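You operate a simulated robot arm through the tools that you are given. There is no shell and no other tool.

You are at the controls of a simulated robot arm. One attempt, no reset.

TASK
Wind all the loose gold ribbon on to the red reel.
Fine: the full reel goes on the tray; brass arm to HOLD for the winding, back to FREE after. Where these are worked on the way, their far stop is far enough and under half their travel is too little: brass arm.

Only the result counts: the job must be done as asked and must still hold three seconds after the hand-in. Knocking over, shifting, dropping, spilling or breaking anything else fails it.

THE ROBOT
A 6-joint arm with a two-finger gripper, fixed in place. Base frame: the origin is on the floor under the middle of its stand, x ahead of it, y to its left, z up; the work surface is at about z = 762. Lengths are in mm, angles in rad, forces in N, time in s.
It reaches about 1572 mm from its shoulder. Its first joint turns from -2.897 to 2.897 rad. Payload 2.45 kg.
Tool frame: the origin (TCP) lies between the finger pads and is the grasp point; the fingertips stand 20 mm ahead of it; z points along the fingers, y is the line along which they close. The gripper opens to 140 mm; its body begins 168 mm behind the TCP.
Orientation is that of the tool frame in the base frame, as a unit quaternion [w, x, y, z]. With the fingers straight down and closing along the base's y, the tool's x points along the base's -x, its y along +y and its z along -z.

THE INTERFACE
- The arm moves only by the tool servo_tool. Its argument "commands" is a list of rows, each an object (a shift or turn left out is 0, a gripper value left out holds the last) with "linear": the shift along the tool's x, y, z in units of 25 mm (1.0 is 25 mm), a list of three; "dr": the turn, a rotation vector about the tool's x, y, z in units of 6 degrees (1.0 is 6 degrees), a list of three. In form: [{"linear": [x, y, z], "dr": [rx, ry, rz]}, ...]. A call has 1 to 20 rows; each row shifts and turns the commanded pose from where the row before left it, along the tool's axes as they then stand. "grip" is the gripper command, from -1 (shut) to 1 (fully open), values between in proportion, set as the call begins (left out, the last holds). A call with a number of a shift or a turn outside -1 to 1 is refused whole. Rows are played at 5 a second. More than 50 mm and 0.15 rad between two rows, or a gripper value outside its range, and nothing of the call is played. A pose out of reach is approached as far as the arm can. The call stops where the force on the tool passes 40 N (or 10 N more than at its start, if that is more) or the arm is blocked; 0.2 s more then pass. The fingers move at their own pace (about 45 mm/s each) and stop on an object; they squeeze with about 24 N. The grip force told is the motor's: it shows also when the fingers shut on nothing. Time passes only in rows, and 0.2 s behind the last, so rows that do not move let the fingers close. The reply holds the time, the measured pose of the TCP, the force on the tool along the base axes, the opening and the grip force, in the units named above and with some noise, with the torque about the TCP (base axes, N m) and any sound that the robot's microphone picked up, and new pictures: "pictures" is both (left out), scene, wrist or none.
- Cameras (640 x 400 px; columns grow to the right, rows downward): "scene" is fixed at [400, 502.3, 1513.5]; the picture's right is [-0.64, -0.77, 0.00], its down [-0.51, 0.43, -0.74] and it looks along [0.57, -0.47, -0.67] (base axes); focal length 314 px, centre (320, 200). "wrist" rides on the gripper at [78, 11, -209] in the tool frame; the picture's right is [-0.14, 0.99, 0.00], its down [-0.92, -0.13, -0.37] and it looks along [-0.37, -0.05, 0.93] (tool axes); focal length 280 px, centre (320, 200). There is no depth. A picture from a camera that has moved, and an enlarged one, comes with that camera's place and axes in the base frame and with its lens.
- close_up(camera, box): a new picture of the part [left, top, right, bottom] of that camera's present view, enlarged. No time passes.
- job_done(): hands the job in; it is judged then, once.

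Nothing tells you positions but the pictures and the camera data. Unless the task says otherwise, let go and move clear before handing in.

The tools are called after ">>>" by a JSON object that holds its "op" and its "data". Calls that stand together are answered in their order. servo_tool: Moves the arm, as the interface text tells. Its arguments: {"type":"object","properties":{"commands":{"type":"array","items":{"type":"object","properties":{"linear":{"type":"array","items":{"type":"number"}},"dr":{"type":"array","items":{"type":"number"}}}}},"grip":{"type":"number"},"pictures":{"type":"string","enum":["both","scene","wrist","none"]}},"required":["commands"]} The other tools are called the same way: close_up (camera, box) takes an enlarged picture of a part of a camera's view; job_done () hands the job in.

At the start:

```text
time_s: 0.0
tool_pos: [771.1, -12.0, 1137.5]
orientation: [0.0, 0.001, 1.0, -0.001]
wrist_force: [-1.1, 0.6, 0.4]
wrist_torque: [-0.03, -0.02, 0.0]
gripper_width: 140.0
finger_force: 0.0
```

scene: 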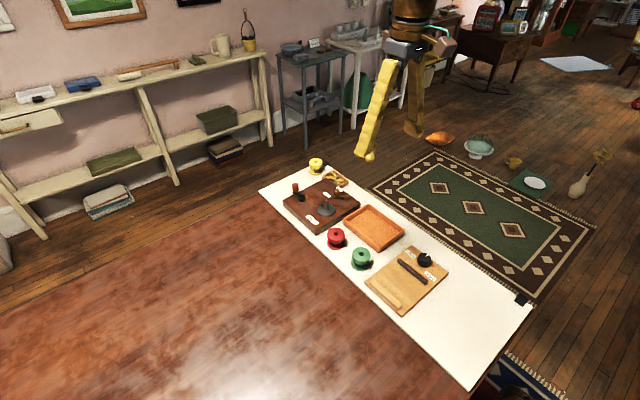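
wrist: 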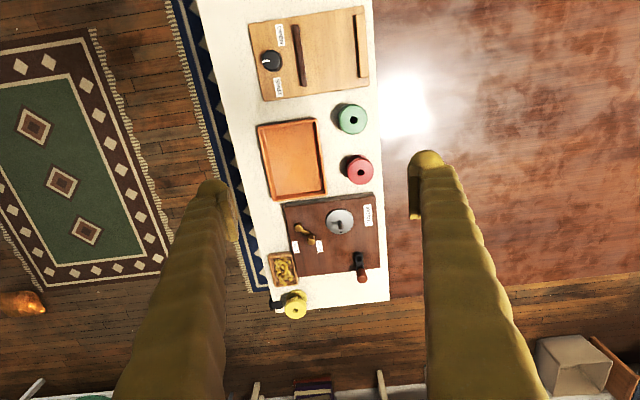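

I see a work strip with a brown winding board (crank, spindle disc, brass arm), an orange tray, red/green/yellow reels, and a second board with a slot. I'll take enlarged views before moving.

>>> {"op": "close_up", "data": {"camera": "wrist", "box": [240, 180, 400, 330]}}

>>> {"op": "close_up", "data": {"camera": "wrist", "box": [230, 0, 400, 200]}}

>>> {"op": "close_up", "data": {"camera": "scene", "box": [270, 140, 370, 240]}}

>>> {"op": "close_up", "data": {"camera": "scene", "box": [310, 190, 470, 320]}}

```text
2.67 times, centred on (320, 255) of wrist
camera zoom: at [692.2, 0.4, 1346.2], right [0.14, 0.99, 0.0], down [0.92, -0.13, 0.37], along [0.37, -0.05, -0.93], focal length 748 px, centre (320, 53)
```

zoom: 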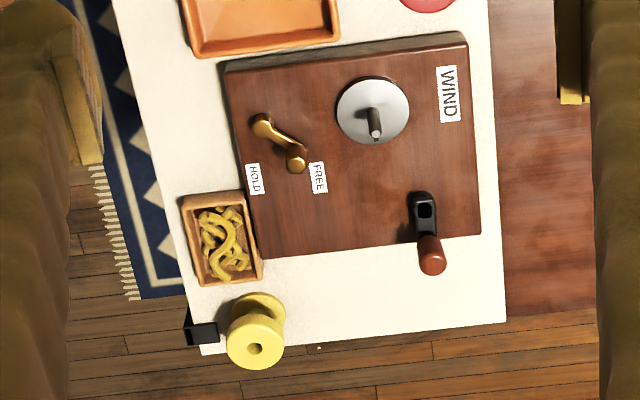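

```text
2.00 times, centred on (315, 100) of wrist
camera zoom: at [692.2, 0.4, 1346.2], right [0.14, 0.99, 0.0], down [0.92, -0.13, 0.37], along [0.37, -0.05, -0.93], focal length 561 px, centre (330, 400)
```

zoom: 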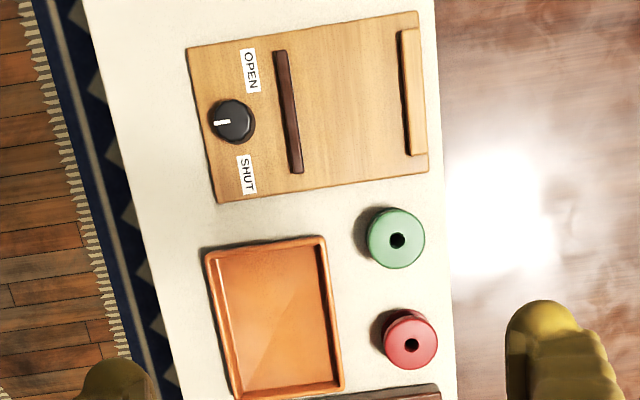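

```text
4.00 times, centred on (320, 190) of scene
camera zoom: at [400.0, 502.3, 1513.5], right [-0.64, -0.77, 0.0], down [-0.51, 0.43, -0.74], along [0.57, -0.47, -0.67], focal length 1257 px, centre (320, 240)
```

zoom: 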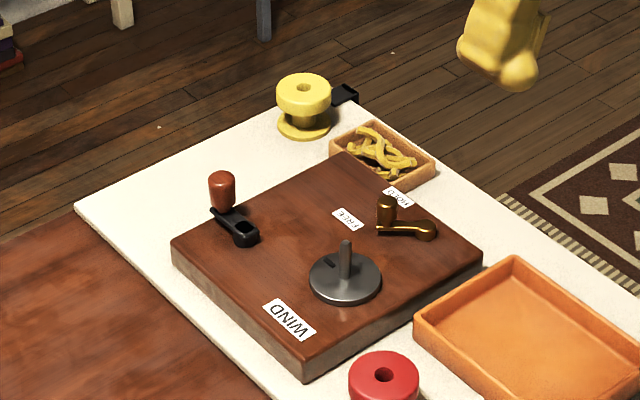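

```text
3.08 times, centred on (390, 255) of scene
camera zoom: at [400.0, 502.3, 1513.5], right [-0.64, -0.77, 0.0], down [-0.51, 0.43, -0.74], along [0.57, -0.47, -0.67], focal length 967 px, centre (105, 31)
```

zoom: 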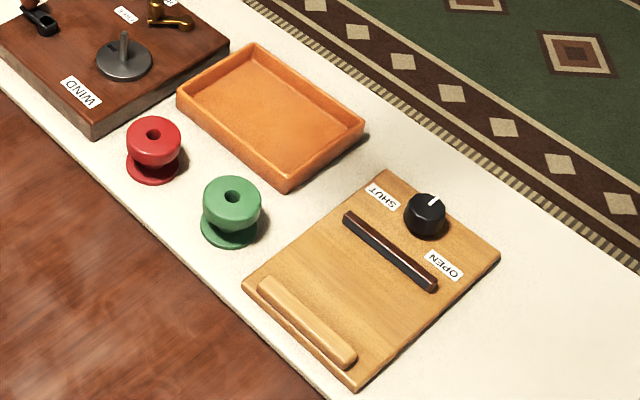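

The brown board holds the spindle near (965, 7), the crank near (1060, 40) and the brass lever near (966, -85), pointing at FREE. The red reel is near (853, 58) and the tray near (824, -75). I'll bring the wrist camera closer to read the details.

>>> {"op": "servo_tool", "data": {"commands": [{"linear": [-0.75, 0, 0.9]}, {"linear": [-0.75, 0, 0.9]}, {"linear": [-0.75, 0, 0.9]}, {"linear": [-0.75, 0, 0.9]}, {"linear": [-0.75, 0, 0.9]}, {"linear": [-0.75, 0, 0.9]}, {"linear": [0, 0, 0]}], "pictures": "wrist"}}

```text
time_s: 1.6
tool_pos: [883.6, -10.5, 1002.6]
orientation: [0.0, 0.001, 1.0, 0.0]
wrist_force: [0.2, -0.9, 0.5]
wrist_torque: [0.0, -0.01, -0.01]
gripper_width: 140.1
finger_force: 0.0
camera wrist: at [805.1, 1.4, 1211.1], right [0.14, 0.99, 0.0], down [0.92, -0.13, 0.37], along [0.37, -0.05, -0.93], focal length 280 px, centre (320, 200)
```

wrist: 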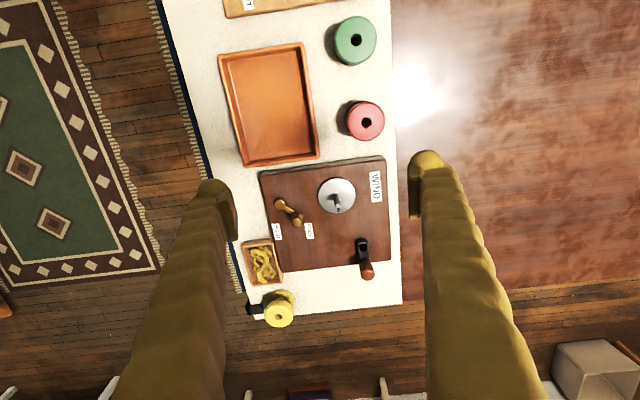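

>>> {"op": "close_up", "data": {"camera": "wrist", "box": [240, 150, 400, 250]}}

>>> {"op": "close_up", "data": {"camera": "wrist", "box": [240, 230, 400, 330]}}

>>> {"op": "close_up", "data": {"camera": "wrist", "box": [210, 50, 400, 170]}}

>>> {"op": "close_up", "data": {"camera": "scene", "box": [290, 175, 354, 215]}}

>>> {"op": "close_up", "data": {"camera": "scene", "box": [300, 150, 356, 185]}}

>>> {"op": "close_up", "data": {"camera": "scene", "box": [316, 220, 380, 275]}}

```text
4.00 times, centred on (320, 200) of wrist
camera zoom: at [805.1, 1.4, 1211.1], right [0.14, 0.99, 0.0], down [0.92, -0.13, 0.37], along [0.37, -0.05, -0.93], focal length 1122 px, centre (320, 200)
```

zoom: 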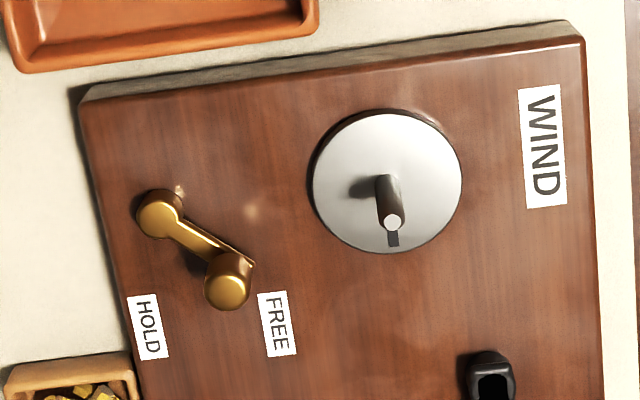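

```text
4.00 times, centred on (320, 280) of wrist
camera zoom: at [805.1, 1.4, 1211.1], right [0.14, 0.99, 0.0], down [0.92, -0.13, 0.37], along [0.37, -0.05, -0.93], focal length 1122 px, centre (320, -120)
```

zoom: 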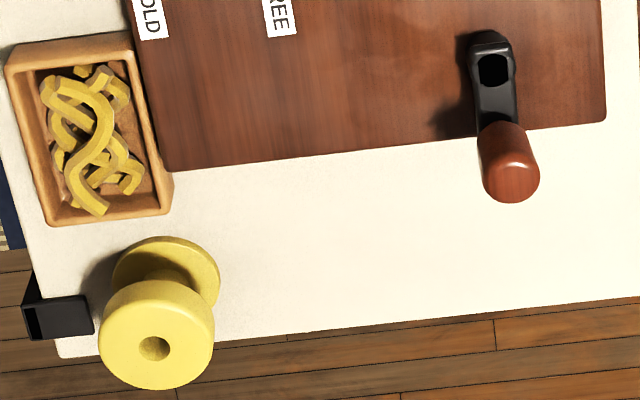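

```text
3.33 times, centred on (305, 110) of wrist
camera zoom: at [805.1, 1.4, 1211.1], right [0.14, 0.99, 0.0], down [0.92, -0.13, 0.37], along [0.37, -0.05, -0.93], focal length 935 px, centre (370, 500)
```

zoom: 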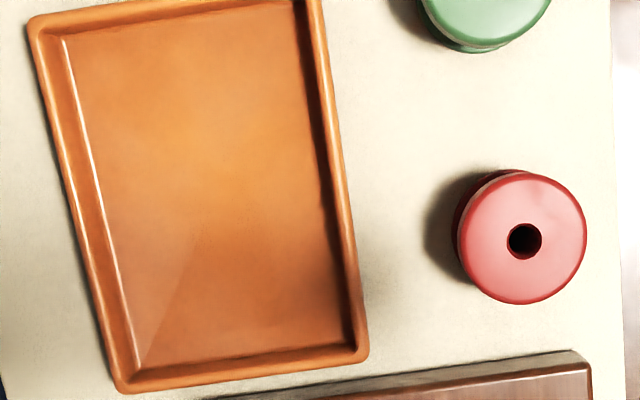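

```text
10.00 times, centred on (322, 195) of scene
camera zoom: at [400.0, 502.3, 1513.5], right [-0.64, -0.77, 0.0], down [-0.51, 0.43, -0.74], along [0.57, -0.47, -0.67], focal length 3144 px, centre (300, 250)
```

zoom: 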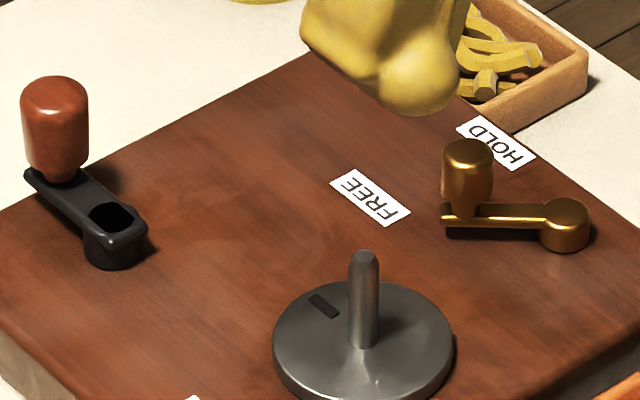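

```text
11.43 times, centred on (328, 168) of scene
camera zoom: at [400.0, 502.3, 1513.5], right [-0.64, -0.77, 0.0], down [-0.51, 0.43, -0.74], along [0.57, -0.47, -0.67], focal length 3593 px, centre (229, 571)
```

zoom: 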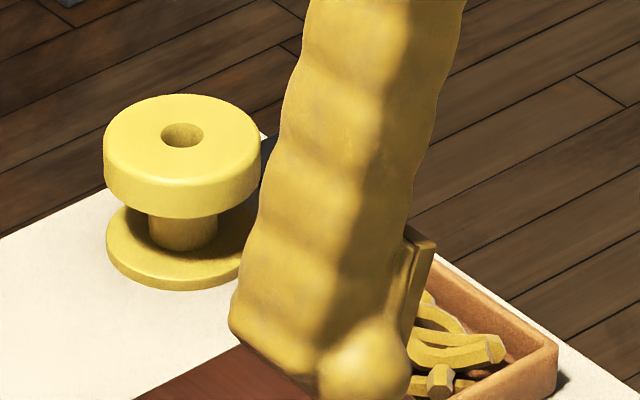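

```text
7.27 times, centred on (348, 248) of scene
camera zoom: at [400.0, 502.3, 1513.5], right [-0.64, -0.77, 0.0], down [-0.51, 0.43, -0.74], along [0.57, -0.47, -0.67], focal length 2286 px, centre (116, -146)
```

zoom: 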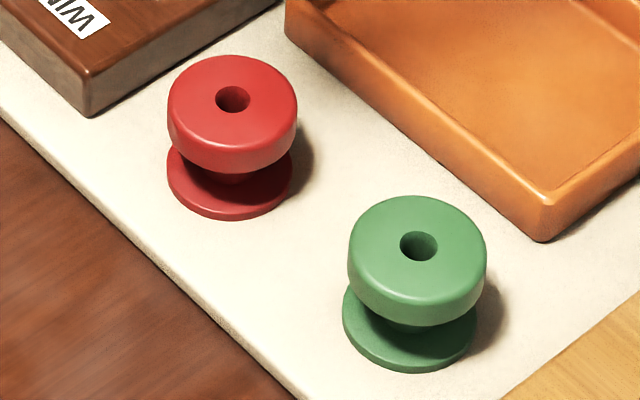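

The spindle pin is near (968, 5) with its top at z≈832. The reel is about 53 mm wide at (859, 59) with its top at z≈804, the brass knob is at (992, -60), and the crank handle at (1092, 38) turns about (1062, 38). Next I'll hover over the red reel with the gripper partly closed and check my aim.

>>> {"op": "servo_tool", "data": {"commands": [{"linear": [0.193, 0.556, 0.82]}, {"linear": [0.193, 0.556, 0.82]}, {"linear": [0.193, 0.556, 0.82]}, {"linear": [0.193, 0.556, 0.82]}, {"linear": [0.193, 0.556, 0.82]}, {"linear": [0, 0, 0]}], "grip": 0.05, "pictures": "both"}}

```text
time_s: 3.0
tool_pos: [857.4, 58.1, 902.2]
orientation: [0.0, 0.0, 1.0, -0.001]
wrist_force: [-0.2, 0.2, 0.4]
wrist_torque: [-0.02, -0.03, -0.03]
gripper_width: 73.5
finger_force: 0.0
camera wrist: at [781.0, 69.8, 1109.8], right [0.14, 0.99, 0.0], down [0.92, -0.13, 0.37], along [0.37, -0.05, -0.93], focal length 280 px, centre (320, 200)
```

scene: 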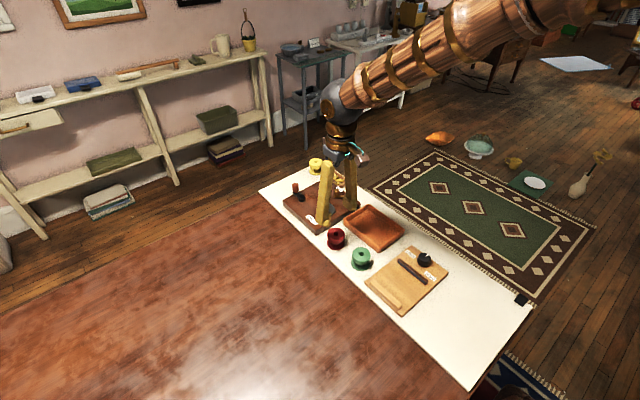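
wrist: 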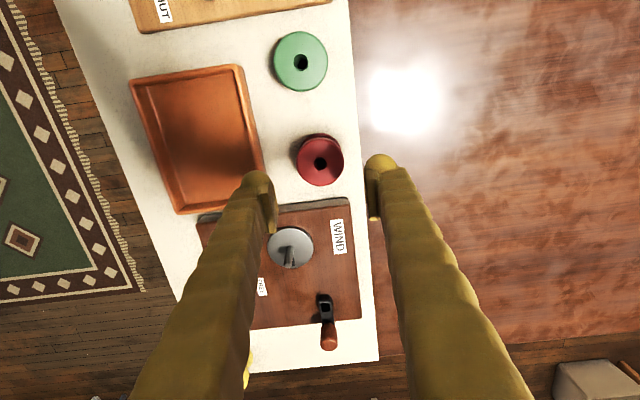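

The reel sits right under the gripper axis. I'll enlarge it to check the alignment, and check the fingers too.

>>> {"op": "close_up", "data": {"camera": "wrist", "box": [240, 110, 400, 210]}}

>>> {"op": "close_up", "data": {"camera": "scene", "box": [290, 160, 386, 255]}}

```text
4.00 times, centred on (320, 160) of wrist
camera zoom: at [781.0, 69.8, 1109.8], right [0.14, 0.99, 0.0], down [0.92, -0.13, 0.37], along [0.37, -0.05, -0.93], focal length 1122 px, centre (320, 360)
```

zoom: 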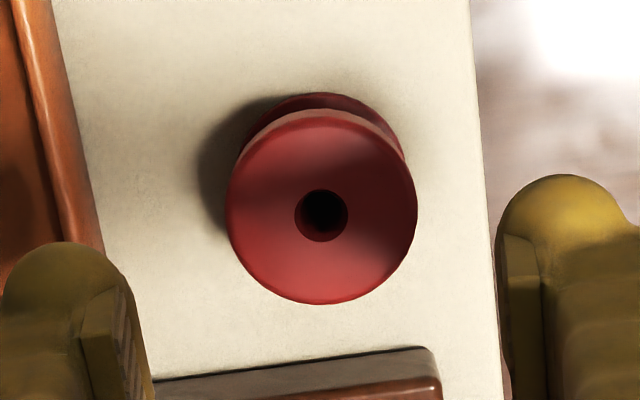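

```text
4.21 times, centred on (338, 208) of scene
camera zoom: at [400.0, 502.3, 1513.5], right [-0.64, -0.77, 0.0], down [-0.51, 0.43, -0.74], along [0.57, -0.47, -0.67], focal length 1324 px, centre (244, 168)
```

zoom: 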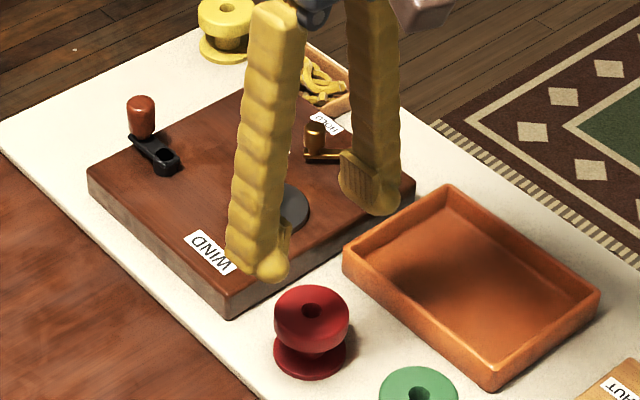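

The reel's hole is at about (860.4, 59). The tray rim is close on the -y side, so I'll turn the gripper about 40° so the fingers clear both the tray and the board, then look again.

>>> {"op": "servo_tool", "data": {"commands": [{"linear": [-0.056, 0.008, 0]}, {"dr": [0, 0, 0.96]}, {"dr": [0, 0, 0.96]}, {"dr": [0, 0, 0.96]}, {"dr": [0, 0, 0.96]}, {"dr": [0, 0, 0.96]}, {"dr": [0, 0, 0.96]}, {"dr": [0, 0, 0.96]}, {"linear": [0, 0, 0.8]}, {"linear": [0, 0, 0.8]}, {"linear": [0, 0, 0]}], "grip": 0.0}}

```text
time_s: 5.4
tool_pos: [860.9, 56.7, 860.8]
orientation: [0.0, 0.345, 0.938, 0.0]
wrist_force: [0.8, -0.1, -0.1]
wrist_torque: [-0.02, -0.01, 0.04]
gripper_width: 70.4
finger_force: 0.0
camera wrist: at [809.0, 116.9, 1068.7], right [0.75, 0.66, 0.0], down [0.62, -0.69, 0.37], along [0.25, -0.28, -0.93], focal length 280 px, centre (320, 200)
```

scene: 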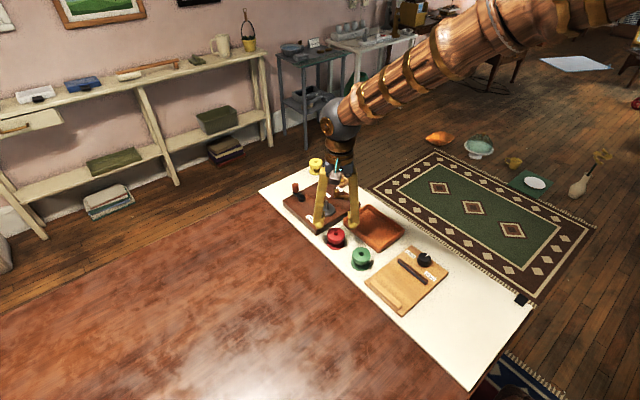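
wrist: 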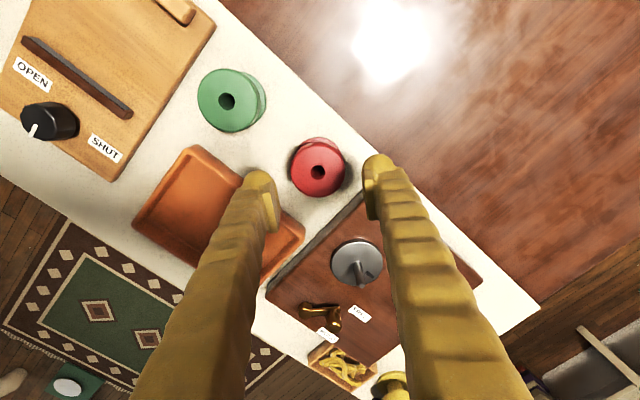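

The reel hole sits almost exactly on the gripper axis. I'll check once more before descending.

>>> {"op": "close_up", "data": {"camera": "wrist", "box": [240, 125, 400, 225]}}

>>> {"op": "close_up", "data": {"camera": "scene", "box": [296, 170, 376, 250]}}

```text
4.00 times, centred on (320, 175) of wrist
camera zoom: at [809.0, 116.9, 1068.7], right [0.75, 0.66, 0.0], down [0.62, -0.69, 0.37], along [0.25, -0.28, -0.93], focal length 1122 px, centre (320, 300)
```

zoom: 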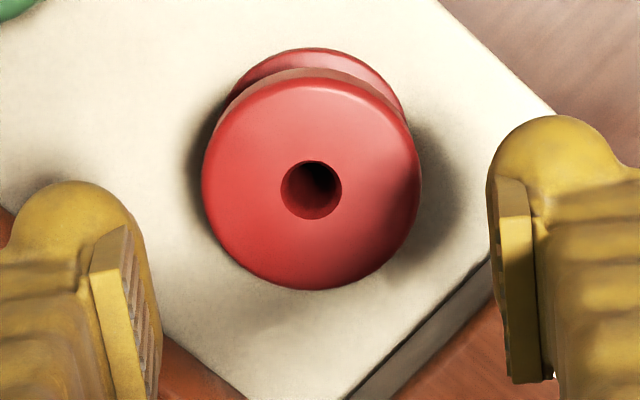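

```text
5.00 times, centred on (336, 210) of scene
camera zoom: at [400.0, 502.3, 1513.5], right [-0.64, -0.77, 0.0], down [-0.51, 0.43, -0.74], along [0.57, -0.47, -0.67], focal length 1572 px, centre (240, 150)
```

zoom: 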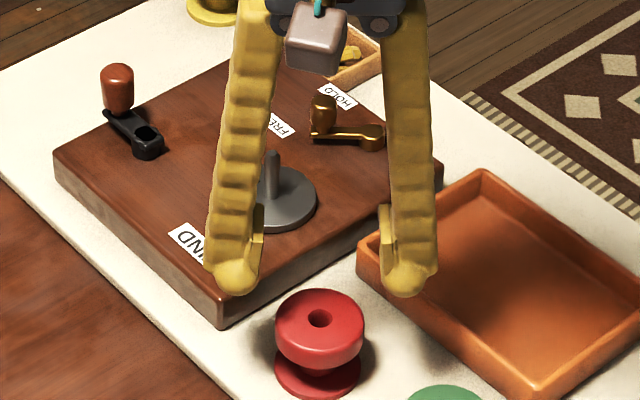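

I'll make a small sideways correction and descend around the top flange.

>>> {"op": "servo_tool", "data": {"commands": [{"linear": [0, -0.06, 0.64]}, {"linear": [0, 0, 0.64]}, {"linear": [0, 0, 0.64]}, {"linear": [0, 0, 0.6]}, {"linear": [0, 0, 0]}], "grip": 0.0}}

>>> {"op": "close_up", "data": {"camera": "scene", "box": [296, 170, 376, 250]}}

```text
time_s: 6.6
tool_pos: [859.8, 57.7, 796.9]
orientation: [0.0, 0.345, 0.939, 0.0]
wrist_force: [-0.3, -0.2, -0.1]
wrist_torque: [0.02, -0.02, -0.04]
gripper_width: 69.8
finger_force: 0.2
camera wrist: at [807.5, 116.9, 1006.1], right [0.75, 0.67, 0.0], down [0.62, -0.69, 0.37], along [0.25, -0.28, -0.93], focal length 280 px, centre (320, 200)
```

scene: 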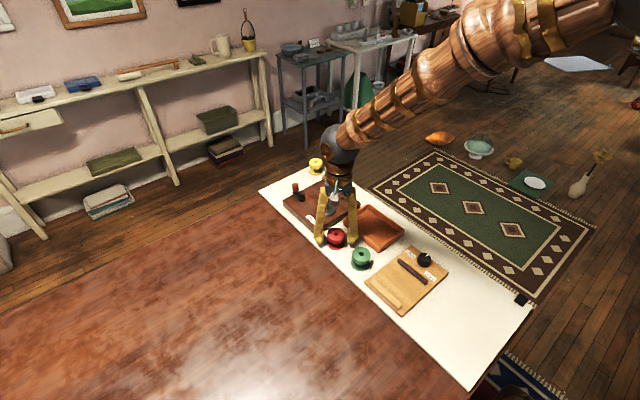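
wrist: 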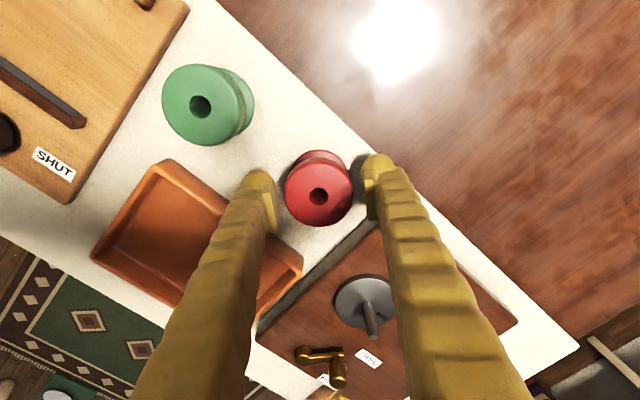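

```text
5.00 times, centred on (336, 210) of scene
camera zoom: at [400.0, 502.3, 1513.5], right [-0.64, -0.77, 0.0], down [-0.51, 0.43, -0.74], along [0.57, -0.47, -0.67], focal length 1572 px, centre (240, 150)
```

zoom: 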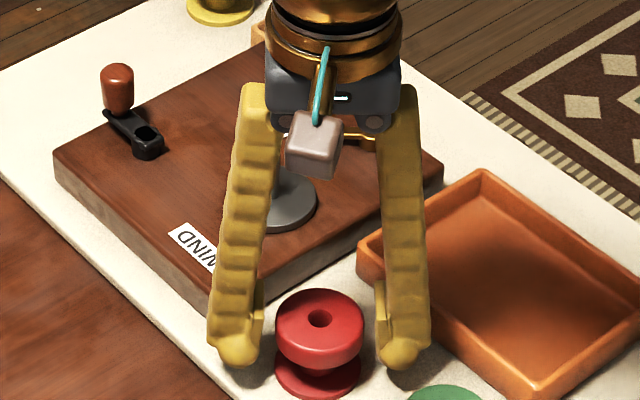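

The fingers straddle the flange cleanly. Closing now.

>>> {"op": "servo_tool", "data": {"commands": [{"linear": [0, 0, 0]}, {"linear": [0, 0, 0]}, {"linear": [0, 0, 0]}, {"linear": [0, 0, 0]}, {"linear": [0, 0, 0]}], "grip": -1, "pictures": "wrist"}}

```text
time_s: 7.8
tool_pos: [859.1, 57.2, 797.9]
orientation: [0.0, 0.345, 0.939, 0.0]
wrist_force: [-0.3, -0.4, 0.6]
wrist_torque: [0.02, -0.01, -0.01]
gripper_width: 56.7
finger_force: 23.7
camera wrist: at [807.5, 116.9, 1006.3], right [0.75, 0.67, 0.0], down [0.62, -0.69, 0.37], along [0.25, -0.28, -0.93], focal length 280 px, centre (320, 200)
```

wrist: 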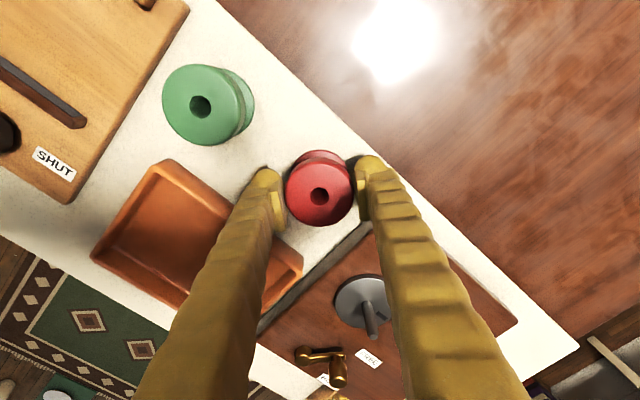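

The reel is gripped at 56.7 mm. Lifting it straight up.

>>> {"op": "servo_tool", "data": {"commands": [{"linear": [0, 0, -0.5]}, {"linear": [0, 0, -0.9]}, {"linear": [0, 0, -0.9]}, {"linear": [0, 0, -0.9]}, {"linear": [0, 0, -0.9]}, {"linear": [0, 0, 0]}], "pictures": "both"}}

>>> {"op": "close_up", "data": {"camera": "wrist", "box": [240, 140, 400, 240]}}

>>> {"op": "close_up", "data": {"camera": "wrist", "box": [260, 230, 420, 330]}}

```text
time_s: 9.2
tool_pos: [859.5, 56.5, 899.6]
orientation: [0.0, 0.345, 0.938, 0.001]
wrist_force: [-1.2, 0.5, -0.6]
wrist_torque: [-0.04, 0.04, 0.0]
gripper_width: 56.3
finger_force: 23.8
camera wrist: at [807.7, 116.2, 1108.7], right [0.75, 0.67, 0.0], down [0.62, -0.69, 0.37], along [0.25, -0.28, -0.93], focal length 280 px, centre (320, 200)
```

scene: 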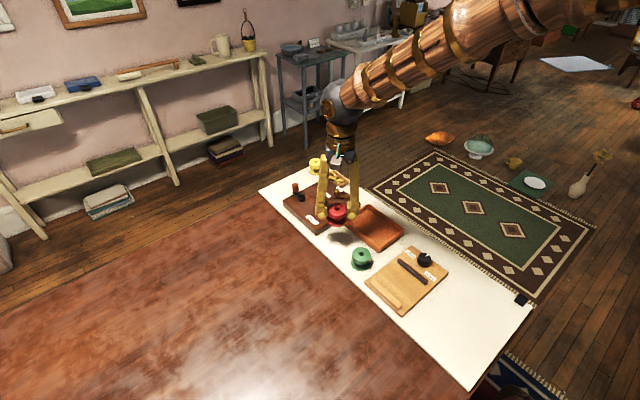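
wrist: 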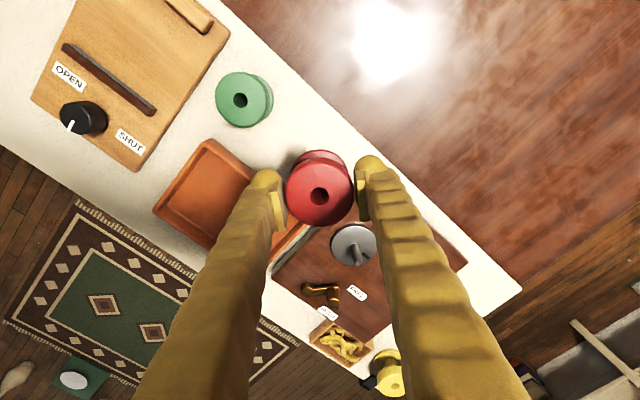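

```text
4.00 times, centred on (320, 190) of wrist
camera zoom: at [807.7, 116.2, 1108.7], right [0.75, 0.67, 0.0], down [0.62, -0.69, 0.37], along [0.25, -0.28, -0.93], focal length 1122 px, centre (320, 240)
```

zoom: 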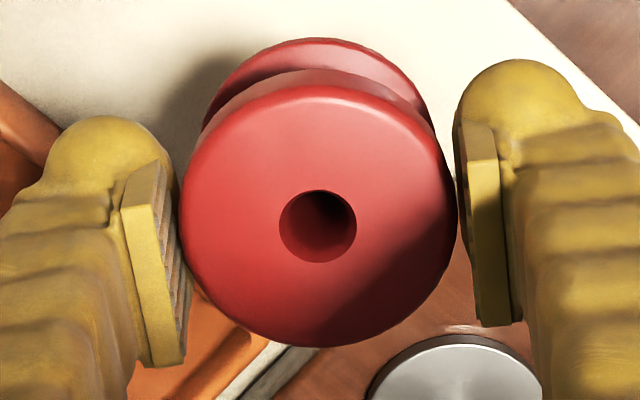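

```text
4.00 times, centred on (340, 280) of wrist
camera zoom: at [807.7, 116.2, 1108.7], right [0.75, 0.67, 0.0], down [0.62, -0.69, 0.37], along [0.25, -0.28, -0.93], focal length 1122 px, centre (240, -120)
```

zoom: 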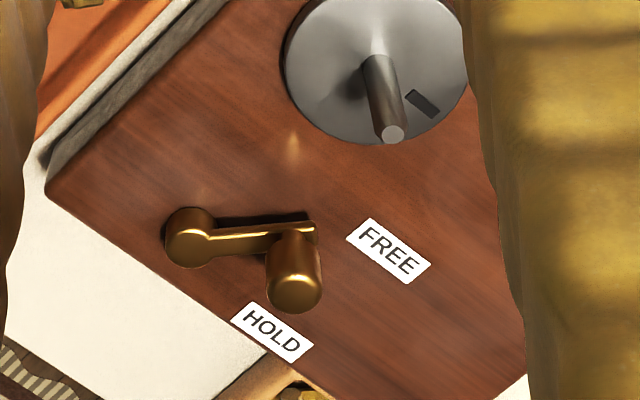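

The reel is held upright and its hole is on the gripper axis. The spindle pin lies about (+108.5, -54) mm from it, so I'll carry the reel over the pin at this height.

>>> {"op": "servo_tool", "data": {"commands": [{"linear": [-0.942, 0.232, 0]}, {"linear": [-0.942, 0.232, 0]}, {"linear": [-0.942, 0.232, 0]}, {"linear": [-0.942, 0.232, 0]}, {"linear": [-0.942, 0.232, 0]}, {"linear": [0, 0, 0]}], "pictures": "both"}}

>>> {"op": "close_up", "data": {"camera": "scene", "box": [290, 160, 354, 224]}}

>>> {"op": "close_up", "data": {"camera": "wrist", "box": [240, 120, 400, 220]}}

```text
time_s: 10.6
tool_pos: [967.7, 2.0, 898.1]
orientation: [0.0, 0.345, 0.938, 0.0]
wrist_force: [0.4, 0.4, -0.5]
wrist_torque: [-0.02, -0.02, 0.0]
gripper_width: 56.5
finger_force: 23.6
camera wrist: at [915.1, 62.6, 1107.3], right [0.75, 0.67, 0.0], down [0.62, -0.69, 0.37], along [0.25, -0.28, -0.93], focal length 280 px, centre (320, 200)
```

scene: 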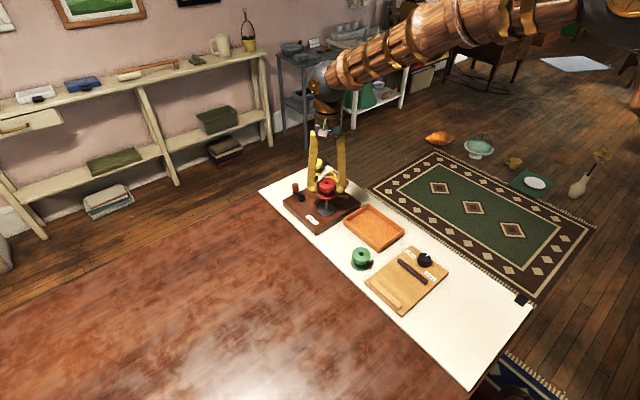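
wrist: 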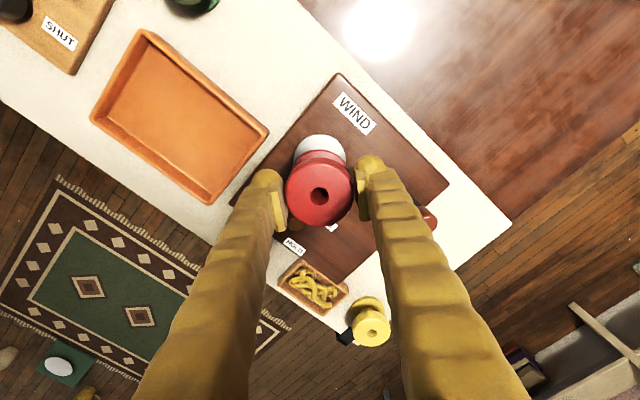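

```text
6.25 times, centred on (322, 192) of scene
camera zoom: at [400.0, 502.3, 1513.5], right [-0.64, -0.77, 0.0], down [-0.51, 0.43, -0.74], along [0.57, -0.47, -0.67], focal length 1965 px, centre (308, 250)
```

zoom: 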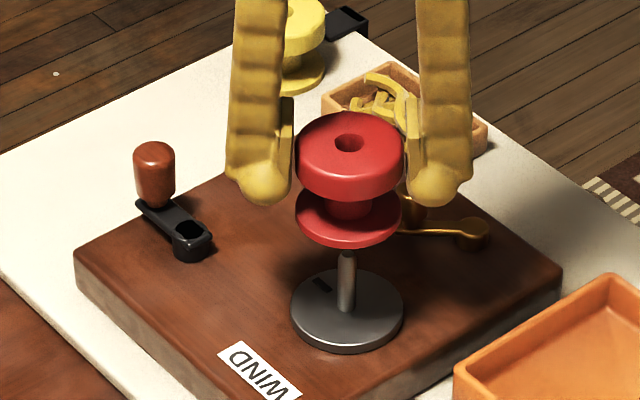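

```text
4.00 times, centred on (320, 170) of wrist
camera zoom: at [915.1, 62.6, 1107.3], right [0.75, 0.67, 0.0], down [0.62, -0.69, 0.37], along [0.25, -0.28, -0.93], focal length 1122 px, centre (320, 320)
```

zoom: 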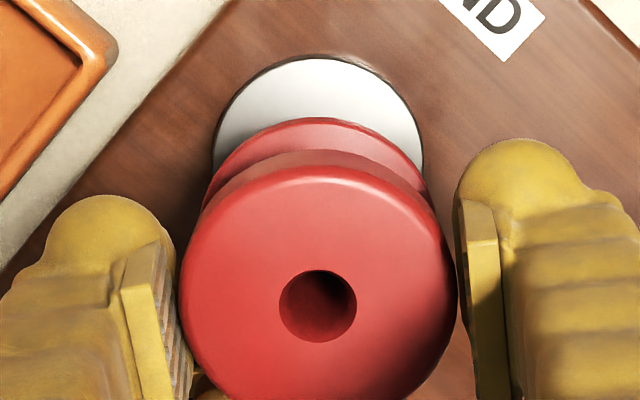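

The reel hole, pin and platter line up in both views, so I'll lower the reel on to the pin.

>>> {"op": "servo_tool", "data": {"commands": [{"linear": [0, 0, 0.5]}, {"linear": [0, 0, 0.5]}, {"linear": [0, 0, 0.4]}, {"linear": [0, 0, 0.4]}, {"linear": [0, 0, 0.3]}, {"linear": [0, 0, 0.2]}, {"linear": [0, 0, 0.1]}, {"linear": [0, 0, 0]}], "pictures": "both"}}

>>> {"op": "close_up", "data": {"camera": "scene", "box": [290, 160, 354, 224]}}

```text
time_s: 12.4
tool_pos: [967.3, 2.2, 839.2]
orientation: [0.0, 0.345, 0.939, 0.001]
wrist_force: [-1.2, 1.7, -1.3]
wrist_torque: [0.01, 0.03, -0.01]
gripper_width: 56.4
finger_force: 24.5
camera wrist: at [915.9, 62.4, 1048.8], right [0.75, 0.67, 0.0], down [0.62, -0.69, 0.37], along [0.25, -0.28, -0.93], focal length 280 px, centre (320, 200)
```

scene: 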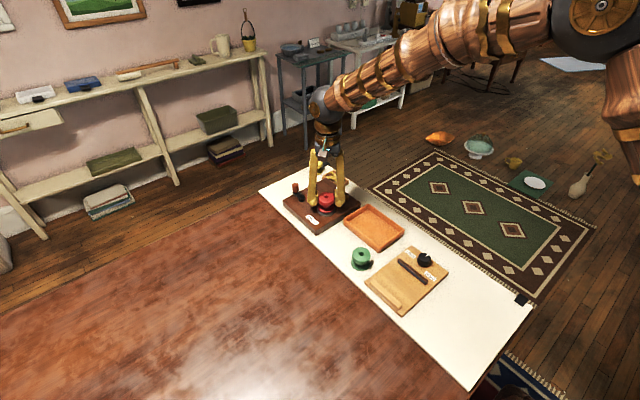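
wrist: 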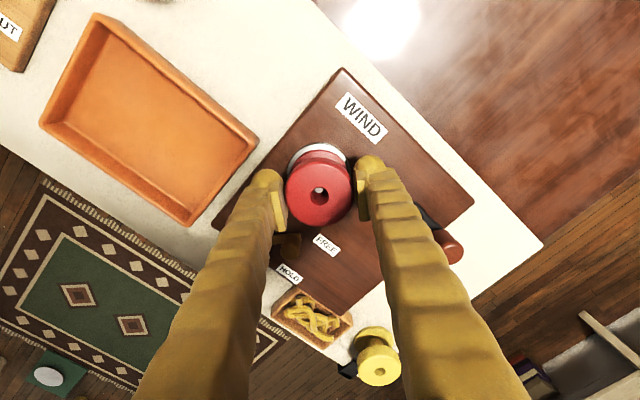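

```text
6.25 times, centred on (322, 192) of scene
camera zoom: at [400.0, 502.3, 1513.5], right [-0.64, -0.77, 0.0], down [-0.51, 0.43, -0.74], along [0.57, -0.47, -0.67], focal length 1965 px, centre (308, 250)
```

zoom: 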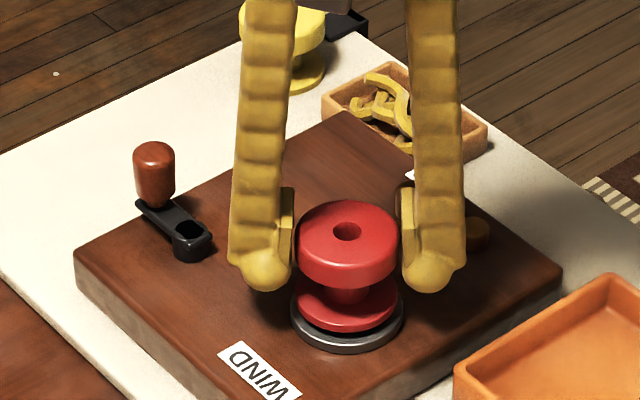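

The reel has slid over the pin. I'll go down the last few millimetres gently until it seats.

>>> {"op": "servo_tool", "data": {"commands": [{"linear": [0, 0, 0.1]}, {"linear": [0, 0, 0.1]}, {"linear": [0, 0, 0.06]}, {"linear": [0, 0, 0]}], "pictures": "none"}}

>>> {"op": "close_up", "data": {"camera": "wrist", "box": [260, 130, 380, 230]}}

>>> {"op": "close_up", "data": {"camera": "scene", "box": [306, 180, 346, 220]}}

```text
time_s: 13.4
tool_pos: [968.4, 4.2, 832.7]
orientation: [0.0, 0.346, 0.938, 0.0]
wrist_force: [5.2, 3.7, 8.9]
wrist_torque: [0.01, -0.06, -0.06]
gripper_width: 50.1
finger_force: 24.1
```

```text
4.00 times, centred on (320, 180) of wrist
camera zoom: at [915.8, 62.6, 1041.7], right [0.75, 0.67, 0.0], down [0.62, -0.69, 0.37], along [0.25, -0.28, -0.93], focal length 1122 px, centre (320, 280)
```

zoom: 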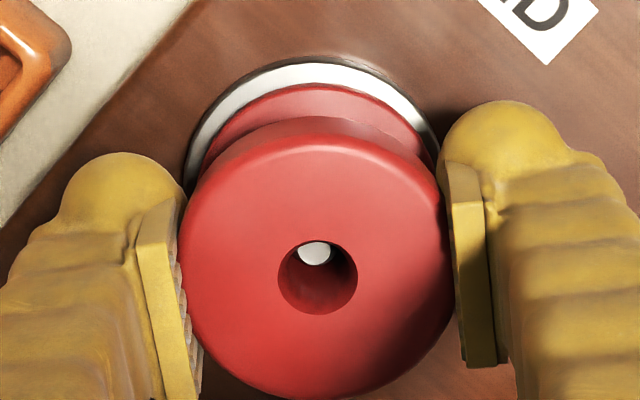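

```text
10.00 times, centred on (326, 200) of scene
camera zoom: at [400.0, 502.3, 1513.5], right [-0.64, -0.77, 0.0], down [-0.51, 0.43, -0.74], along [0.57, -0.47, -0.67], focal length 3144 px, centre (260, 200)
```

zoom: 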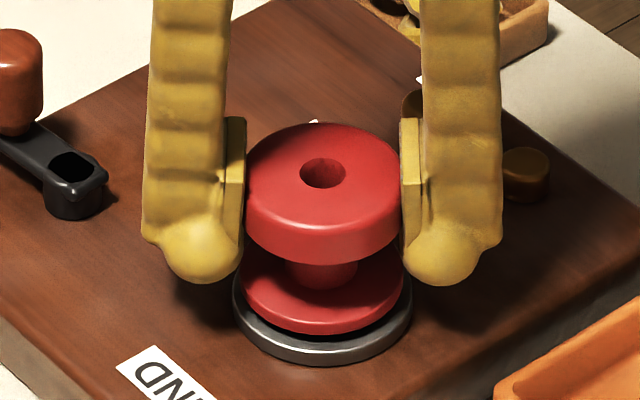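

There's a contact force of about 9 N, so the reel has touched down, but the gripper width reads lower than before. I'll hold still and check again.

>>> {"op": "servo_tool", "data": {"commands": [{"linear": [0, 0, 0]}, {"linear": [0, 0, 0]}], "pictures": "wrist"}}

>>> {"op": "close_up", "data": {"camera": "wrist", "box": [260, 130, 380, 230]}}

```text
time_s: 14.0
tool_pos: [967.7, 2.7, 833.1]
orientation: [0.0, 0.346, 0.938, 0.0]
wrist_force: [9.2, 7.4, 3.4]
wrist_torque: [-0.16, 0.01, -0.05]
gripper_width: 50.0
finger_force: 23.9
camera wrist: at [915.8, 62.6, 1041.7], right [0.75, 0.67, 0.0], down [0.62, -0.69, 0.37], along [0.25, -0.28, -0.93], focal length 280 px, centre (320, 200)
```

wrist: 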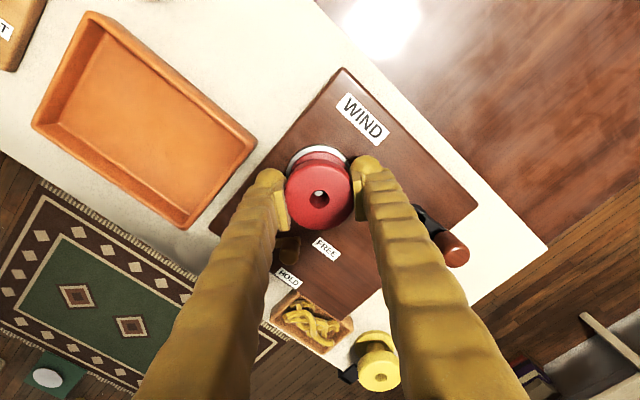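

```text
4.00 times, centred on (320, 180) of wrist
camera zoom: at [915.8, 62.6, 1041.7], right [0.75, 0.67, 0.0], down [0.62, -0.69, 0.37], along [0.25, -0.28, -0.93], focal length 1122 px, centre (320, 280)
```

zoom: 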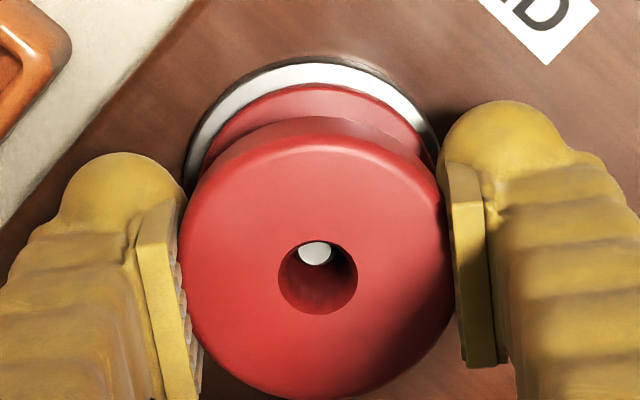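

Triangulation puts the reel's top at about z=845. That may mean its base sits a few mm above the platter, so I'll look closely before letting go.

>>> {"op": "close_up", "data": {"camera": "scene", "box": [312, 192, 340, 220]}}

>>> {"op": "close_up", "data": {"camera": "wrist", "box": [280, 135, 360, 215]}}

```text
14.29 times, centred on (326, 206) of scene
camera zoom: at [400.0, 502.3, 1513.5], right [-0.64, -0.77, 0.0], down [-0.51, 0.43, -0.74], along [0.57, -0.47, -0.67], focal length 4491 px, centre (234, 114)
```

zoom: 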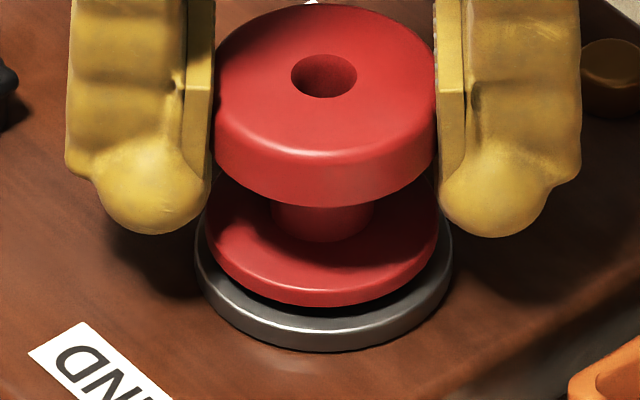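

```text
5.00 times, centred on (320, 175) of wrist
camera zoom: at [915.8, 62.6, 1041.7], right [0.75, 0.67, 0.0], down [0.62, -0.69, 0.37], along [0.25, -0.28, -0.93], focal length 1402 px, centre (320, 325)
```

zoom: 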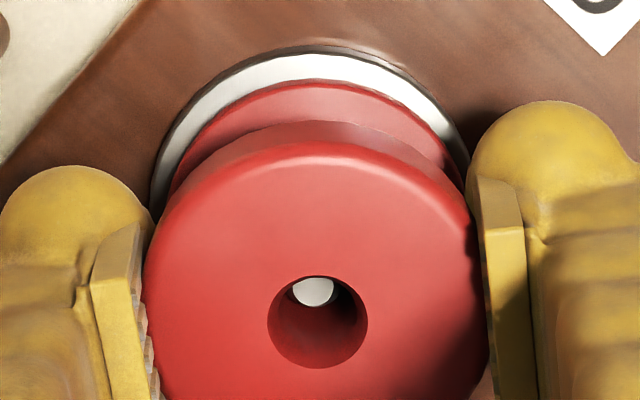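

The reel is well down on the pin (about 28 mm engaged) with a slight side load. I'll ease sideways to relieve that, then open the gripper so the reel can settle under its own weight.

>>> {"op": "servo_tool", "data": {"commands": [{"linear": [0, 0.04, 0]}, {"linear": [0, 0, 0]}, {"linear": [0, 0, 0]}], "pictures": "none"}}

>>> {"op": "close_up", "data": {"camera": "scene", "box": [306, 186, 346, 226]}}

```text
time_s: 14.8
tool_pos: [968.6, 2.7, 832.3]
orientation: [0.0, 0.345, 0.939, -0.001]
wrist_force: [8.6, -5.0, 3.5]
wrist_torque: [-0.14, 0.0, 0.0]
gripper_width: 50.1
finger_force: 24.2
```

```text
10.00 times, centred on (326, 206) of scene
camera zoom: at [400.0, 502.3, 1513.5], right [-0.64, -0.77, 0.0], down [-0.51, 0.43, -0.74], along [0.57, -0.47, -0.67], focal length 3144 px, centre (260, 140)
```

zoom: 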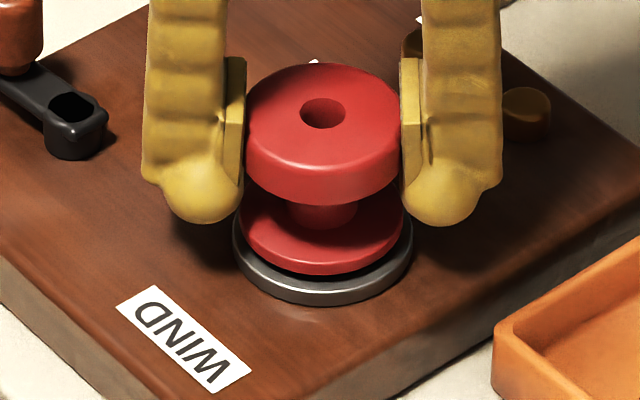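

The load along the closing axis has gone. A residual remains along -tool x, so I'll ease that too.

>>> {"op": "servo_tool", "data": {"commands": [{"linear": [-0.05, 0, 0]}, {"linear": [0, 0, 0]}, {"linear": [0, 0, 0]}], "pictures": "none"}}

>>> {"op": "close_up", "data": {"camera": "wrist", "box": [280, 135, 360, 215]}}

```text
time_s: 15.6
tool_pos: [968.1, 2.6, 833.3]
orientation: [0.0, 0.346, 0.938, 0.0]
wrist_force: [-13.1, 2.9, 10.7]
wrist_torque: [0.07, 0.07, 0.04]
gripper_width: 49.9
finger_force: 23.8
```

```text
5.00 times, centred on (320, 175) of wrist
camera zoom: at [916.2, 62.7, 1041.7], right [0.75, 0.67, 0.0], down [0.62, -0.69, 0.37], along [0.24, -0.28, -0.93], focal length 1402 px, centre (320, 325)
```

zoom: 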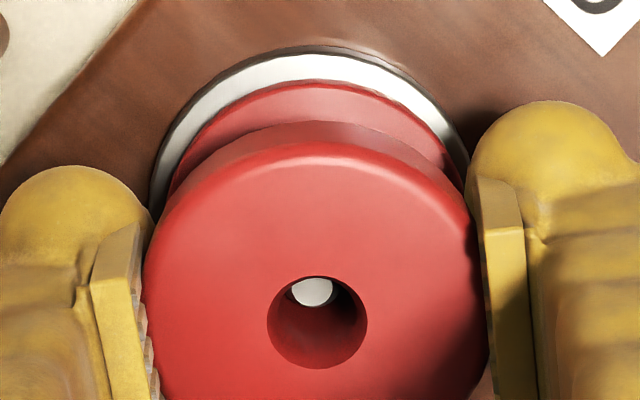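

The reel now feels firmly located by the spindle: a 1 mm shift reverses the side force. I'll open the gripper slightly wider than the flange and see how it sits.

>>> {"op": "servo_tool", "data": {"commands": [{"linear": [0.02, 0, 0]}, {"linear": [0, 0, 0]}, {"linear": [0, 0, 0]}, {"linear": [0, 0, 0]}], "grip": 0.0, "pictures": "both"}}

>>> {"op": "close_up", "data": {"camera": "scene", "box": [312, 192, 340, 220]}}

>>> {"op": "close_up", "data": {"camera": "wrist", "box": [280, 135, 360, 215]}}

```text
time_s: 16.6
tool_pos: [969.0, 2.0, 832.4]
orientation: [0.001, 0.345, 0.939, 0.001]
wrist_force: [-1.0, 0.8, 0.4]
wrist_torque: [0.02, -0.01, -0.01]
gripper_width: 70.0
finger_force: 0.1
camera wrist: at [916.2, 62.7, 1041.4], right [0.75, 0.67, 0.0], down [0.62, -0.69, 0.37], along [0.25, -0.28, -0.93], focal length 280 px, centre (320, 200)
```

scene: 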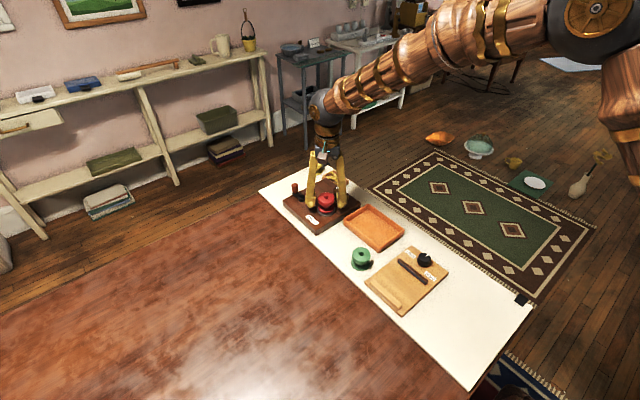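
wrist: 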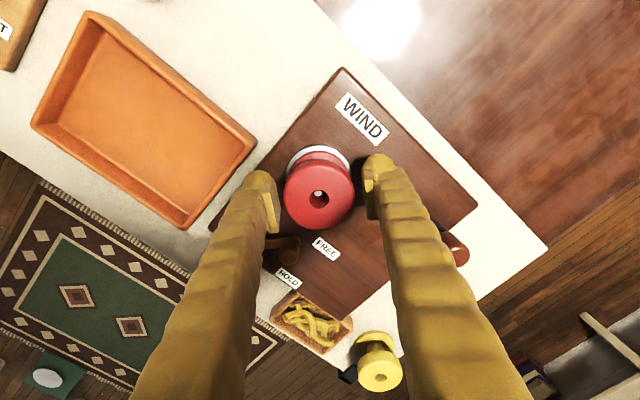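

```text
14.29 times, centred on (326, 206) of scene
camera zoom: at [400.0, 502.3, 1513.5], right [-0.64, -0.77, 0.0], down [-0.51, 0.43, -0.74], along [0.57, -0.47, -0.67], focal length 4491 px, centre (234, 114)
```

zoom: 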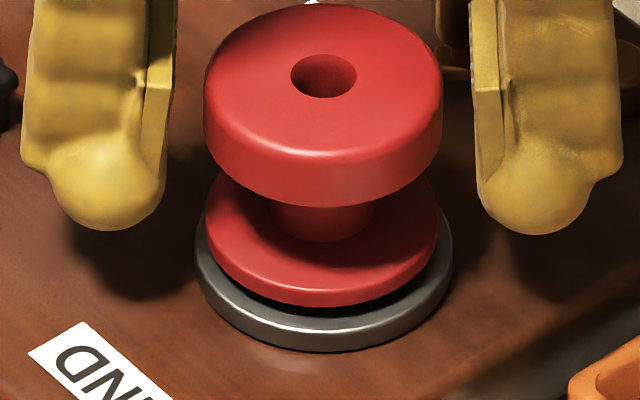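

```text
5.00 times, centred on (320, 175) of wrist
camera zoom: at [916.2, 62.7, 1041.4], right [0.75, 0.67, 0.0], down [0.62, -0.69, 0.37], along [0.25, -0.28, -0.93], focal length 1402 px, centre (320, 325)
```

zoom: 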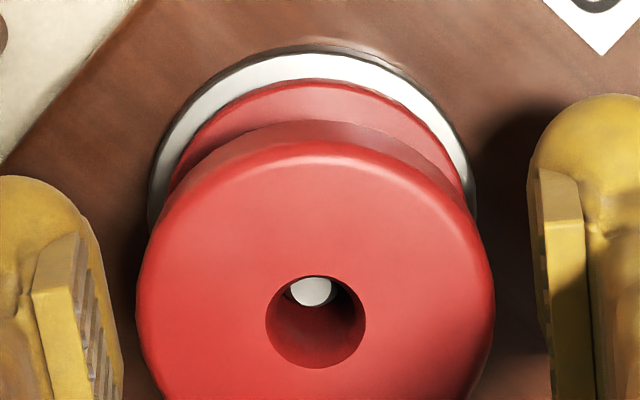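

The reel stays level and coaxial on the spindle after release. I'll raise clear, then turn and close the gripper so its narrow side can push the brass knob.

>>> {"op": "servo_tool", "data": {"commands": [{"linear": [0, 0, -0.5]}, {"linear": [0, 0, -0.9]}, {"linear": [0, 0, -0.9]}, {"linear": [0, 0, -0.9]}, {"linear": [0, 0, 0]}], "pictures": "none"}}

>>> {"op": "servo_tool", "data": {"commands": [{"dr": [0, 0, 0.926]}, {"dr": [0, 0, 0.926]}, {"dr": [0, 0, 0.926]}, {"dr": [0, 0, 0.926]}, {"dr": [0, 0, 0.926]}, {"dr": [0, 0, 0.926]}, {"dr": [0, 0, 0.926]}, {"dr": [0, 0, 0.926]}, {"dr": [0, 0, 0.926]}, {"linear": [-0.48, 0.707, 0]}, {"linear": [-0.48, 0.707, 0]}, {"linear": [-0.48, 0.707, 0]}, {"linear": [0, 0, 0]}], "grip": -1, "pictures": "both"}}

>>> {"op": "close_up", "data": {"camera": "wrist", "box": [220, 100, 420, 240]}}

>>> {"op": "close_up", "data": {"camera": "scene", "box": [280, 150, 370, 230]}}

```text
time_s: 17.8
tool_pos: [968.2, 2.6, 914.6]
orientation: [0.0, 0.346, 0.938, 0.0]
wrist_force: [-0.5, 0.6, -0.2]
wrist_torque: [0.04, 0.06, -0.04]
gripper_width: 69.9
finger_force: 0.0
```

```text
time_s: 20.6
tool_pos: [1023.1, -33.1, 913.2]
orientation: [0.0, 0.71, 0.704, -0.001]
wrist_force: [-0.4, -1.0, 0.3]
wrist_torque: [0.0, -0.03, -0.01]
gripper_width: 0.0
finger_force: 24.1
camera wrist: at [1035.1, 46.0, 1122.3], right [0.99, -0.15, 0.0], down [-0.14, -0.92, 0.37], along [-0.05, -0.36, -0.93], focal length 280 px, centre (320, 200)
```

scene: 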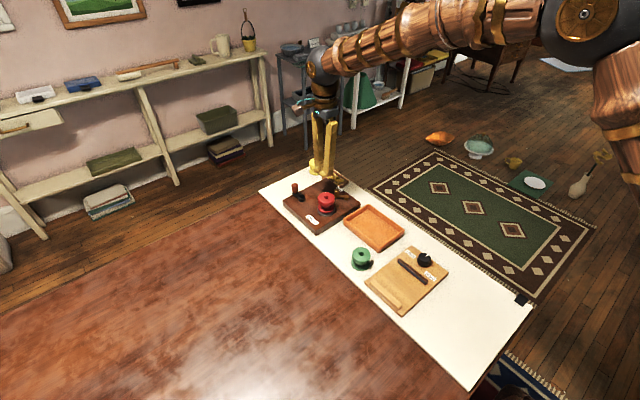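
wrist: 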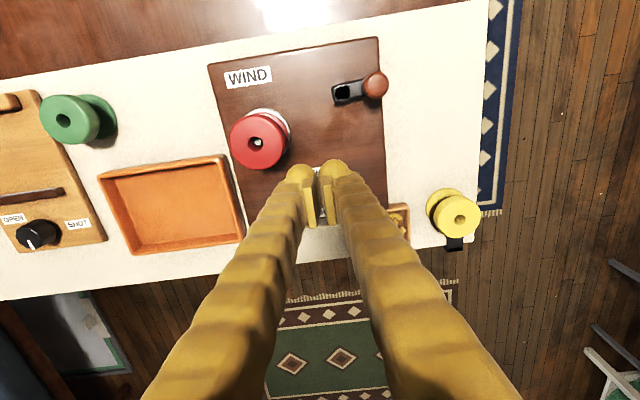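

```text
2.86 times, centred on (320, 170) of wrist
camera zoom: at [1035.1, 46.0, 1122.3], right [0.99, -0.15, 0.0], down [-0.14, -0.92, 0.37], along [-0.05, -0.36, -0.93], focal length 801 px, centre (320, 286)
```

zoom: 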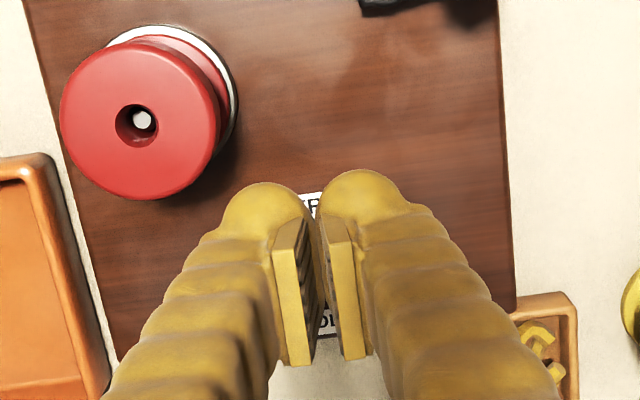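

```text
5.00 times, centred on (325, 190) of scene
camera zoom: at [400.0, 502.3, 1513.5], right [-0.64, -0.77, 0.0], down [-0.51, 0.43, -0.74], along [0.57, -0.47, -0.67], focal length 1572 px, centre (295, 250)
```

zoom: 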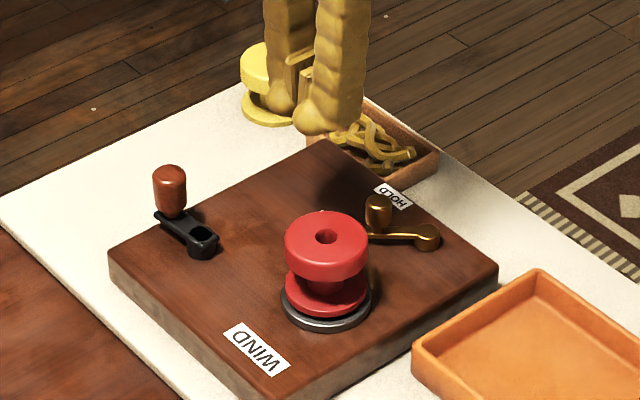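

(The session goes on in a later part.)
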